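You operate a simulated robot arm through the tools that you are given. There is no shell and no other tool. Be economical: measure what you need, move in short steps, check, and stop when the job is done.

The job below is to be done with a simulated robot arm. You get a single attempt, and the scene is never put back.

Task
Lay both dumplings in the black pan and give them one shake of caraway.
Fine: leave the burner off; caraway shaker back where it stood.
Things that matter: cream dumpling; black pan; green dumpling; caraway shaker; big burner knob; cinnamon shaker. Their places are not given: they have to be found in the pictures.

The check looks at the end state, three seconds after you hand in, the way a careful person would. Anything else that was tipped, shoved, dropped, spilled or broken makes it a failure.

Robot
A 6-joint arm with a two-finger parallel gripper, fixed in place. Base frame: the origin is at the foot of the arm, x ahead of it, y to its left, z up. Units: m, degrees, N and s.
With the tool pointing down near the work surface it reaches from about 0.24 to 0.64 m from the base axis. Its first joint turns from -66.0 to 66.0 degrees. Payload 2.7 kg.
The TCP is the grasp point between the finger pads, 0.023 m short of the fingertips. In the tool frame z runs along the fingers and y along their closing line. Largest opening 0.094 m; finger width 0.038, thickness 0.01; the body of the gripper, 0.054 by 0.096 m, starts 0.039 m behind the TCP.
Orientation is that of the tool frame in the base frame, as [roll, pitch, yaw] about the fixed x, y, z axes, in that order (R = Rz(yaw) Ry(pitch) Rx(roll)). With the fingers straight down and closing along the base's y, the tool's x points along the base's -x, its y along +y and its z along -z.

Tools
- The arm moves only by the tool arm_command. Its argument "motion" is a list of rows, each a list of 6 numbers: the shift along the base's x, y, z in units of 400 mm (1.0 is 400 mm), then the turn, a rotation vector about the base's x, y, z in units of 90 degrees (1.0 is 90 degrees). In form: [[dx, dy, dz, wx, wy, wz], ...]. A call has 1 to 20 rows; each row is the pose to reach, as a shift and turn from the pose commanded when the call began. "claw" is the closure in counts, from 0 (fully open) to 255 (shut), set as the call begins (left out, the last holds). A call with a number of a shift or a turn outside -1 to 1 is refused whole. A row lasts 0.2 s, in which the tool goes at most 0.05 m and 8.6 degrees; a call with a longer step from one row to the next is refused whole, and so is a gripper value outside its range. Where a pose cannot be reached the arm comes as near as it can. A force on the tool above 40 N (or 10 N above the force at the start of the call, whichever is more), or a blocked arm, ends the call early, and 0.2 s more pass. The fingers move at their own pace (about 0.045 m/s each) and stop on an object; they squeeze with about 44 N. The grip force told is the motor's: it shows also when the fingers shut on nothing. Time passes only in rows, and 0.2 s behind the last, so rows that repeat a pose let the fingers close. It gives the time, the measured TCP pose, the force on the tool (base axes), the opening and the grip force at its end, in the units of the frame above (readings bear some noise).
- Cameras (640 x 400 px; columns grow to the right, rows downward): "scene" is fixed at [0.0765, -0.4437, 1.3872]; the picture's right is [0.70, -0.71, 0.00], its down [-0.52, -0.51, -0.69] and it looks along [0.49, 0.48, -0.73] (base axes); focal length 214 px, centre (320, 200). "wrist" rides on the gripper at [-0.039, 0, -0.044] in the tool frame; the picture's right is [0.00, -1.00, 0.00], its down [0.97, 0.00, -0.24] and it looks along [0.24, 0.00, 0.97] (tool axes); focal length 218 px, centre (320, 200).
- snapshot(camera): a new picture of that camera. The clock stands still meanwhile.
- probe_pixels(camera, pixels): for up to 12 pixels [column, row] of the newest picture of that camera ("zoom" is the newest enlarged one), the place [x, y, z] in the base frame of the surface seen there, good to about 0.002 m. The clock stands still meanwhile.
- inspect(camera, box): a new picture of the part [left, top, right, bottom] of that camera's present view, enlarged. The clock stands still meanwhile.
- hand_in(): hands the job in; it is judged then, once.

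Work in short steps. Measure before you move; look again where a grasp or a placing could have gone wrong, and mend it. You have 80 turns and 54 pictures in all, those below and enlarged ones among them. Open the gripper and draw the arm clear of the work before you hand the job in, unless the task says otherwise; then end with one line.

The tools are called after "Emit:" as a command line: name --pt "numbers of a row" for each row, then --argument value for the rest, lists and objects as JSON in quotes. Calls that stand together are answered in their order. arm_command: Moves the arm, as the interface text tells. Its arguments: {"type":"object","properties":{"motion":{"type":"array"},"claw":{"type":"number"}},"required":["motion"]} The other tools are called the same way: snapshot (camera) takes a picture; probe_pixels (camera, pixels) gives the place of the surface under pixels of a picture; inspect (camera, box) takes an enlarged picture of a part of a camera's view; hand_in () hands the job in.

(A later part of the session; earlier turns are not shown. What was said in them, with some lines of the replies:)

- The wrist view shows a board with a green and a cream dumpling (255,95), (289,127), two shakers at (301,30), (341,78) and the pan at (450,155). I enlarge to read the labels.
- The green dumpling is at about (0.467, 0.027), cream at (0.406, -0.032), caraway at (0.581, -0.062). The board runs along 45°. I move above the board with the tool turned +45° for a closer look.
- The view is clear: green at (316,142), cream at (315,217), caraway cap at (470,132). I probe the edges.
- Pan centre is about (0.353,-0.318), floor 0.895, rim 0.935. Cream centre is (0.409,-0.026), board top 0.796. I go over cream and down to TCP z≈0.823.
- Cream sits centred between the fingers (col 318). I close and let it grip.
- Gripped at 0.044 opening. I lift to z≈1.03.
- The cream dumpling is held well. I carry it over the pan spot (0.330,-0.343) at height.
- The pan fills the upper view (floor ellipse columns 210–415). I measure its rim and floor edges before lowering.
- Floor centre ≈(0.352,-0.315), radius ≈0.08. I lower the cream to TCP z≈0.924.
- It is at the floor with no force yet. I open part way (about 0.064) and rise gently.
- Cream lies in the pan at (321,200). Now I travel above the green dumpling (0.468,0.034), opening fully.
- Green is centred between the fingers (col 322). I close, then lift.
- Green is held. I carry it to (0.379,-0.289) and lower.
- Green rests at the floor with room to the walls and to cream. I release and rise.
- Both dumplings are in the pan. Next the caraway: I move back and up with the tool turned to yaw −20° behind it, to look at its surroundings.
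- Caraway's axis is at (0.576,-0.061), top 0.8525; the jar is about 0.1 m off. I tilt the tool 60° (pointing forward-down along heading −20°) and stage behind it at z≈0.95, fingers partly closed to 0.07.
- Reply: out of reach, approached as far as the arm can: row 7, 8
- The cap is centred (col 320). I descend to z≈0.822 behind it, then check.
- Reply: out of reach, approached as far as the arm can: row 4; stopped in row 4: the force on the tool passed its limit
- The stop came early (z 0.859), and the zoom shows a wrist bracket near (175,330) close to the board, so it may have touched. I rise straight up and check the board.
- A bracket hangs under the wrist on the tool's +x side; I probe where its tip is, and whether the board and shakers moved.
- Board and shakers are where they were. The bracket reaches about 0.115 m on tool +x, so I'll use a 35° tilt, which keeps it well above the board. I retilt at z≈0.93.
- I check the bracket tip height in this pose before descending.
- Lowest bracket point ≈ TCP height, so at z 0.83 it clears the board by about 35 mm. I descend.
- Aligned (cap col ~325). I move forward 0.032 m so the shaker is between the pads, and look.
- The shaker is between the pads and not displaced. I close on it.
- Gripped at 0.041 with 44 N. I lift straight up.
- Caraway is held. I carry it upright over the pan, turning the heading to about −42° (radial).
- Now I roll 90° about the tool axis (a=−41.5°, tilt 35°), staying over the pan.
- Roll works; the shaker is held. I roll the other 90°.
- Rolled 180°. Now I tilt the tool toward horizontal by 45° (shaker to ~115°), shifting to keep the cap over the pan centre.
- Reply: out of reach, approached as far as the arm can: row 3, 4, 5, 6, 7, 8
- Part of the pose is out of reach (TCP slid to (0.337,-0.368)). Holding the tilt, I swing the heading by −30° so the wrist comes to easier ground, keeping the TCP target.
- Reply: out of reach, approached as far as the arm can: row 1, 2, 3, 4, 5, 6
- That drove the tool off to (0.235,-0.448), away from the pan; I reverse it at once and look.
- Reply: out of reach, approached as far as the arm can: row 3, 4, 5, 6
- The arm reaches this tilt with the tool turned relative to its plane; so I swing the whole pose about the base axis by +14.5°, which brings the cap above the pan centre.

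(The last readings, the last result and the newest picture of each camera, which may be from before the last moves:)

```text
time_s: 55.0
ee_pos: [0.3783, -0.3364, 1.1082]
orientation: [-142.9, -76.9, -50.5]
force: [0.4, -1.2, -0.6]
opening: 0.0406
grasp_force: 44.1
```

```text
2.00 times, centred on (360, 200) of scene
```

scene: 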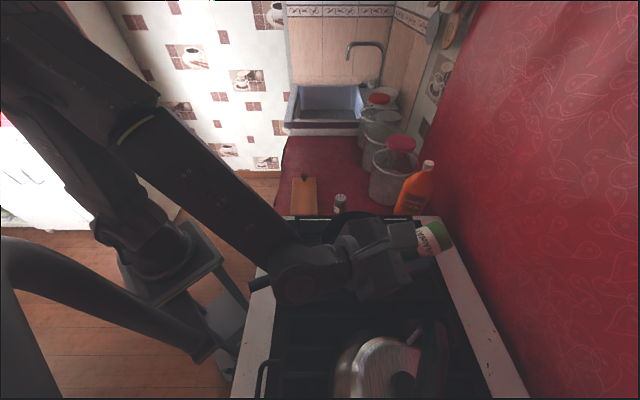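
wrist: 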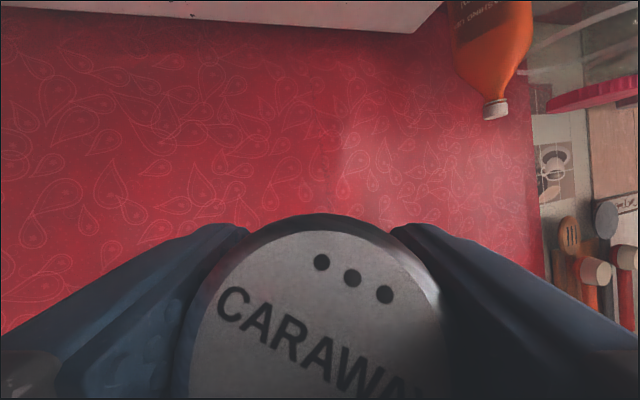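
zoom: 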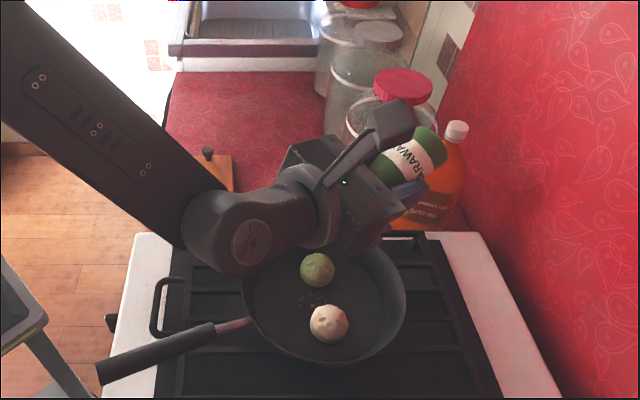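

Small specks now show in the pan near zoom (315,298). I look closer.

Emit:
inspect --camera "scene" --box '[370, 215, 470, 278]'

Emit:
inspect --camera "scene" --box '[310, 210, 410, 290]'

```text
6.35 times, centred on (420, 246) of scene
```

zoom: 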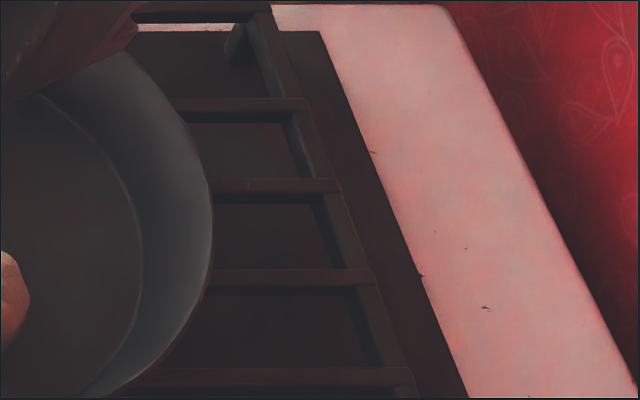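

```text
5.00 times, centred on (360, 250) of scene
```

zoom: 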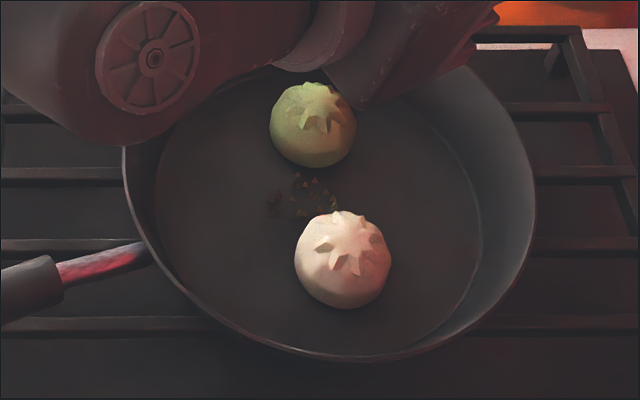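

One shake of seeds lies between the dumplings, so I don't invert again. I un-tilt the tool 45° in place (axis for heading −12.6°), rising slightly.

Emit:
arm_command --pt "0 0 0.01 0.018 0.081 0" --pt "0 0 0.02 0.036 0.163 0" --pt "0 0 0.03 0.0545 0.244 0" --pt "0 0 0.04 0.073 0.325 0" --pt "0 0 0.05 0.091 0.407 0" --pt "0 0 0.05 0.109 0.488 0" --pt "0 0 0.05 0.109 0.488 0"

```text
time_s: 56.6
ee_pos: [0.3797, -0.336, 1.1269]
orientation: [-174.8, -34.1, -22.4]
force: [0.4, -0.1, -1.3]
opening: 0.041
grasp_force: 43.9
```

Shaker tilt is back to ~70°. Now I roll back about the tool axis t=(0.55,−0.13,−0.825), 86° at a time.

Emit:
arm_command --pt "0 0 0 0.048 -0.0112 -0.0717" --pt "0 0 0 0.0958 -0.0225 -0.1435" --pt "0 0 0 0.1437 -0.0337 -0.2152" --pt "0 0 0 0.1916 -0.0449 -0.2869" --pt "0 0 0 0.2395 -0.0561 -0.3586" --pt "0 0 0 0.2875 -0.0674 -0.4304" --pt "0 0 0 0.3354 -0.0786 -0.5021" --pt "0 0 0 0.3833 -0.0898 -0.5738" --pt "0 0 0 0.4312 -0.101 -0.6455" --pt "0 0 0 0.4791 -0.1123 -0.7173" --pt "0 0 0 0.527 -0.1235 -0.789" --pt "0 0 0 0.527 -0.1235 -0.789"

Emit:
arm_command --pt "0 0 0 0.048 -0.0112 -0.0717" --pt "0 0 0 0.0958 -0.0225 -0.1435" --pt "0 0 0 0.1437 -0.0337 -0.2152" --pt "0 0 0 0.1916 -0.0449 -0.2869" --pt "0 0 0 0.2395 -0.0561 -0.3586" --pt "0 0 0 0.2875 -0.0674 -0.4304" --pt "0 0 0 0.3354 -0.0786 -0.5021" --pt "0 0 0 0.3833 -0.0898 -0.5738" --pt "0 0 0 0.4312 -0.101 -0.6455" --pt "0 0 0 0.4791 -0.1123 -0.7173" --pt "0 0 0 0.527 -0.1235 -0.789" --pt "0 0 0 0.527 -0.1235 -0.789"

Emit:
snapshot --camera "scene"

```text
time_s: 59.2
ee_pos: [0.3795, -0.3359, 1.1273]
orientation: [-145.5, 2.2, -106.3]
force: [0.6, -0.3, -1.4]
opening: 0.041
grasp_force: 44.1
```

```text
time_s: 61.8
ee_pos: [0.3792, -0.3364, 1.1283]
orientation: [-179.8, 34.5, 166.9]
force: [0.6, 0.2, -0.5]
opening: 0.0409
grasp_force: 43.9
```

```text
15 pictures are left
```

scene: 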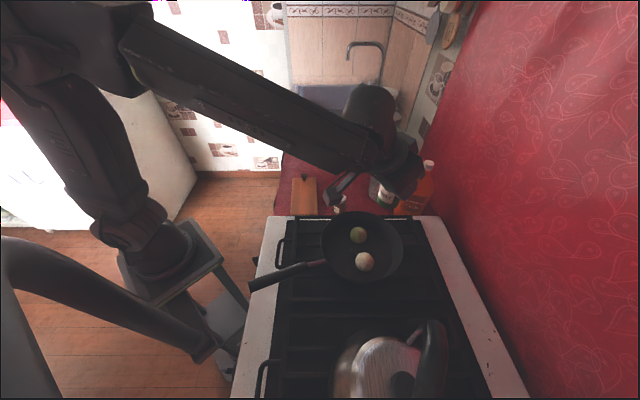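

The shaker is upright again. I carry it back above its spot (0.5755,−0.0625), restoring the grasp orientation.

Emit:
arm_command --pt "0.025 0.035 0 0 0 -0.003" --pt "0.075 0.104 0 0 -0.001 -0.011" --pt "0.13 0.181 0 0 -0.002 -0.019" --pt "0.19 0.265 0 -0.001 -0.003 -0.027" --pt "0.25 0.349 0 -0.001 -0.004 -0.036" --pt "0.31 0.433 0 -0.002 -0.005 -0.045" --pt "0.37 0.516 -0.02 -0.002 -0.006 -0.054" --pt "0.425 0.593 -0.05 -0.0027 -0.007 -0.062" --pt "0.47 0.656 -0.08 -0.0027 -0.0073 -0.068" --pt "0.491 0.685 -0.096 -0.0027 -0.0073 -0.071" --pt "0.491 0.685 -0.096 -0.0027 -0.0073 -0.071"

Emit:
inspect --camera "scene" --box '[240, 90, 420, 220]'

Emit:
inspect --camera "scene" --box '[240, 200, 540, 387]'

```text
time_s: 64.2
ee_pos: [0.5441, -0.088, 1.0595]
orientation: [168.7, 36.3, 154.7]
force: [-0.5, -0.4, -0.9]
opening: 0.0409
grasp_force: 43.5
out of reach, approached as far as the arm can: row 5, 6, 7, 8, 9, 10, 11
```

```text
3.08 times, centred on (330, 155) of scene
```

zoom: 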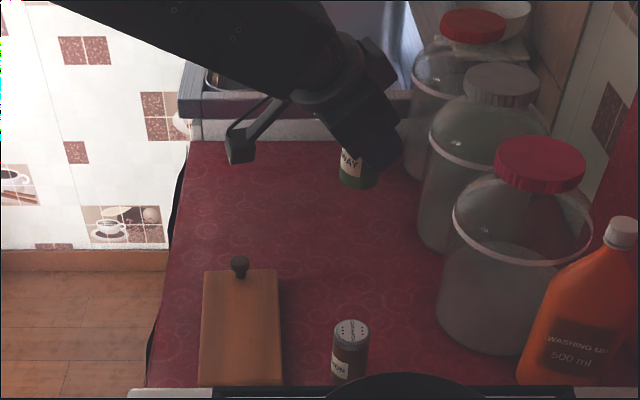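

```text
2.13 times, centred on (390, 294) of scene
```

zoom: 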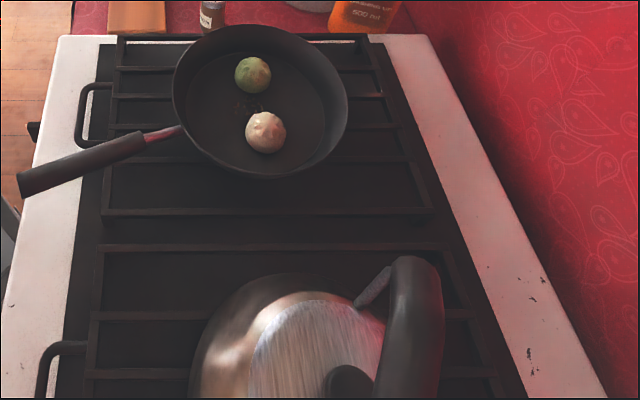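

The wrist configuration differs now: headings below about +11° relative to the arm plane aren't reachable, so I'll set the shaker down with heading +8°, which also clears cinnamon. I first rotate upright into that orientation, then shift above the spot. The pan picture shows seeds only between the dumplings.

Emit:
arm_command --pt "0 0 0.015 -0.0175 0.0047 0.0486" --pt "0 0 0.03 -0.035 0.0095 0.0972" --pt "0 0 0.045 -0.0525 0.0142 0.1457" --pt "0 0 0.06 -0.07 0.0189 0.1943" --pt "0 0 0.075 -0.0875 0.0237 0.2429" --pt "0 0 0.075 -0.105 0.0284 0.2915" --pt "0.026 0.022 0.075 -0.105 0.0284 0.2915" --pt "0.052 0.044 0.075 -0.105 0.0284 0.2915" --pt "0.0785 0.066 0.075 -0.105 0.0284 0.2915" --pt "0.0785 0.066 0.075 -0.105 0.0284 0.2915"

Emit:
inspect --camera "scene" --box '[240, 90, 420, 220]'

```text
time_s: 66.4
ee_pos: [0.5759, -0.061, 1.0893]
orientation: [-179.2, 35.2, -172.0]
force: [0.5, 0.1, 0.2]
opening: 0.0406
grasp_force: 43.5
```

```text
3.08 times, centred on (330, 155) of scene
```

zoom: 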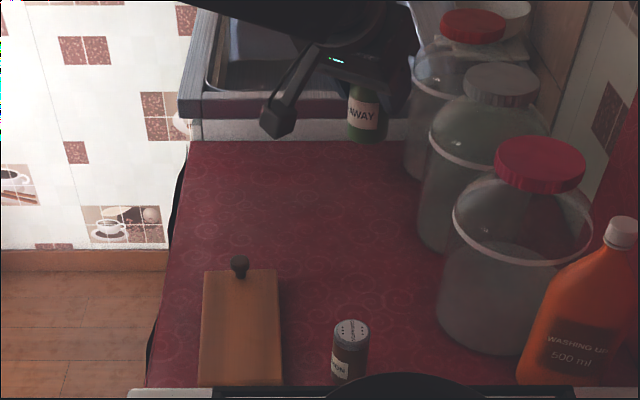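

Pose reached exactly, shaker upright. I lower to z≈0.86 and check.

Emit:
arm_command --pt "0 0 -0.05 0 0 0" --pt "0 0 -0.13 0 0 0" --pt "0 0 -0.21 0 0 0" --pt "0 0 -0.29 0 0 0" --pt "0 0 -0.37 0 0 0" --pt "0 0 -0.45 0 0 0" --pt "0 0 -0.52 0 0 0" --pt "0 0 -0.56 0 0 0" --pt "0 0 -0.575 0 0 0" --pt "0 0 -0.575 0 0 0"

Emit:
inspect --camera "scene" --box '[260, 110, 420, 220]'

```text
time_s: 68.6
ee_pos: [0.5769, -0.0632, 0.8569]
orientation: [-179.3, 35.2, -172.0]
force: [-0.1, 0.1, -1.2]
opening: 0.0407
grasp_force: 44.6
```

```text
3.64 times, centred on (340, 165) of scene
```

zoom: 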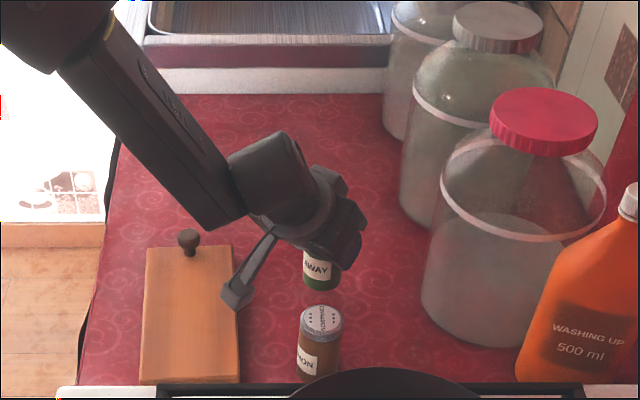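

Everything clears. I lower the last 28 mm slowly.

Emit:
arm_command --pt "0 0 -0.025 0 0 0" --pt "0 0 -0.045 0 0 0" --pt "0 0 -0.058 0 0 0" --pt "0 0 -0.065 0 0 0" --pt "0 0 -0.07 0 0 0" --pt "0 0 -0.07 0 0 0"

Emit:
inspect --camera "scene" --box '[300, 150, 380, 220]'

```text
time_s: 70.0
ee_pos: [0.5769, -0.0627, 0.8306]
orientation: [-179.4, 35.3, -172.0]
force: [-0.8, -0.4, 0.3]
opening: 0.0408
grasp_force: 44.4
```

```text
5.71 times, centred on (340, 185) of scene
```

zoom: 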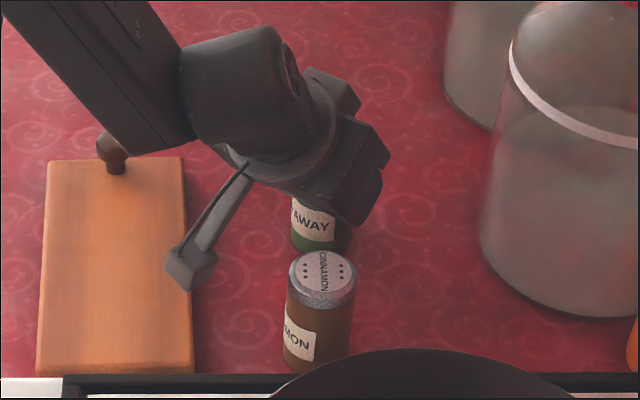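

No contact force yet; I lower in 1 mm steps by about 3 mm.

Emit:
arm_command --pt "0 0 -0.0025 0 0 0" --pt "0 0 -0.005 0 0 0" --pt "0 0 -0.005 0 0 0"

```text
time_s: 70.8
ee_pos: [0.5785, -0.0635, 0.8296]
orientation: [-179.3, 35.4, -172.0]
force: [-5.1, 0.0, 19.1]
opening: 0.0407
grasp_force: 43.8
```

Contact at 19 N. I ease up 1 mm and open to about 0.07.

Emit:
arm_command --pt "0 0 0.003 0 0 0" --pt "0 0 0.003 0 0 0"

Emit:
arm_command --pt "0 0 0 0 0 0" --pt "0 0 0 0 0 0" --pt "0 0 0 0 0 0" --pt "0 0 0 0 0 0" --claw 60

Emit:
snapshot --camera "wrist"

```text
time_s: 71.4
ee_pos: [0.577, -0.0632, 0.8285]
orientation: [-179.4, 35.4, -172.0]
force: [4.0, 0.0, 11.2]
opening: 0.0408
grasp_force: 44.0
```

```text
time_s: 72.4
ee_pos: [0.5766, -0.0629, 0.8288]
orientation: [-179.4, 35.2, -172.1]
force: [0.6, -0.6, -0.8]
opening: 0.0719
grasp_force: 0.1
```

```text
9 pictures are left
```

wrist: 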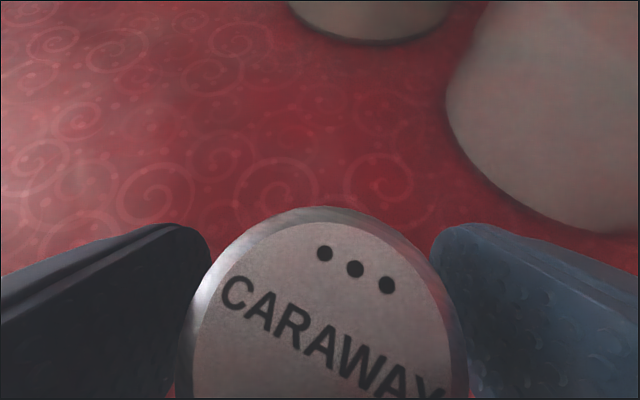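

Released; the shaker stands. I retract along the tool axis, which clears both cap and cinnamon.

Emit:
arm_command --pt "-0.014 -0.002 0.02 0 0 0" --pt "-0.036 -0.0044 0.051 0 0 0" --pt "-0.07 -0.0085 0.1 0 0 0" --pt "-0.107 -0.013 0.153 0 0 0" --pt "-0.16 -0.0195 0.228 0 0 0" --pt "-0.2145 -0.026 0.306 0 0 0" --pt "-0.2145 -0.026 0.4 0 0 0" --pt "-0.2145 -0.026 0.5 0 0 0" --pt "-0.2145 -0.026 0.5 0 0 0"

Emit:
snapshot --camera "wrist"

Emit:
inspect --camera "scene" --box '[270, 150, 450, 290]'

```text
time_s: 74.4
ee_pos: [0.4914, -0.0733, 1.0306]
orientation: [-179.3, 35.2, -172.1]
force: [-0.2, 0.3, -0.1]
opening: 0.0716
grasp_force: 0.0
```

```text
8 pictures are left
```

wrist: 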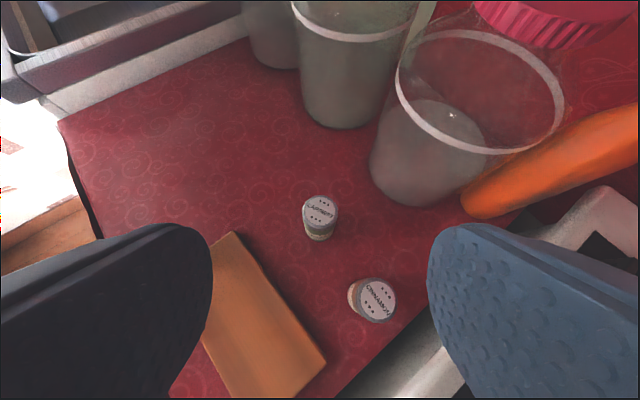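

```text
2.86 times, centred on (360, 220) of scene
```

zoom: 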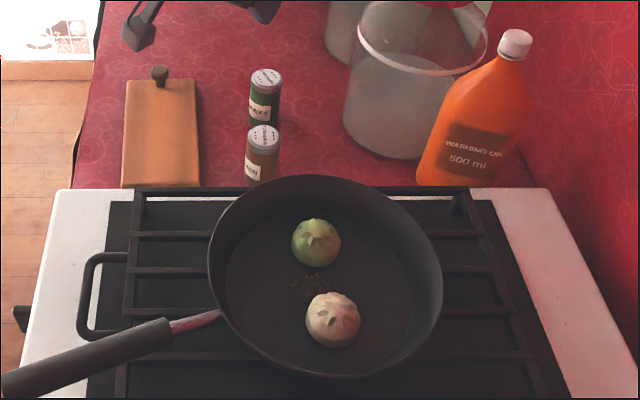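

Both shakers stand; seeds lie between the dumplings. I verify the positions.

Emit:
probe_pixels --camera "wrist" --pixels '[[321, 211], [303, 211], [338, 211], [377, 299]]'

Emit:
inspect --camera "scene" --box '[325, 215, 395, 280]'

```text
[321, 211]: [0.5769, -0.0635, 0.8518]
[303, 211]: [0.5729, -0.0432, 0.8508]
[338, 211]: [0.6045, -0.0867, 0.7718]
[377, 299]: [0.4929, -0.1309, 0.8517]
```

```text
6.15 times, centred on (360, 248) of scene
```

zoom: 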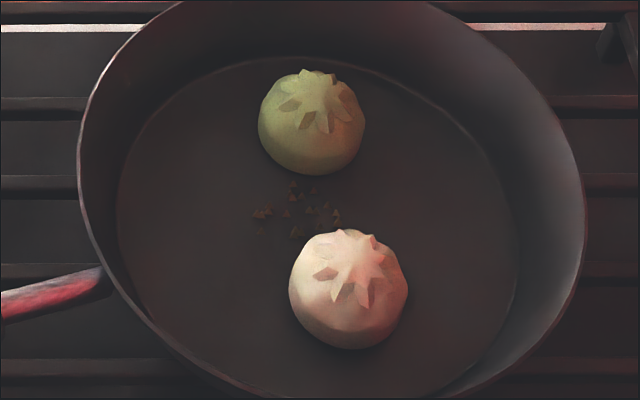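

All in order: caraway at (0.577,−0.063), about 2 mm from its old place. I open fully, raise the arm and hand in.

Emit:
arm_command --pt "0 0 0.08 0 0 0" --pt "-0.05 0 0.18 0 0 0" --pt "-0.1 0 0.28 0 0 0" --pt "-0.1 0 0.28 0 0 0" --claw 0

Emit:
hand_in

```text
time_s: 75.4
ee_pos: [0.4494, -0.0715, 1.1419]
orientation: [-179.4, 35.2, -172.2]
force: [0.2, 0.3, -0.8]
opening: 0.0939
grasp_force: 0.0
```

```text
The job is handed in.
```

Both dumplings are in the black pan with one shake of caraway between them; the shaker is back within about 2 mm of its spot (turned about 28° on its axis), I never touched the burner knob, and though the inverted shaker briefly swung past the pan, I saw no seeds outside it.
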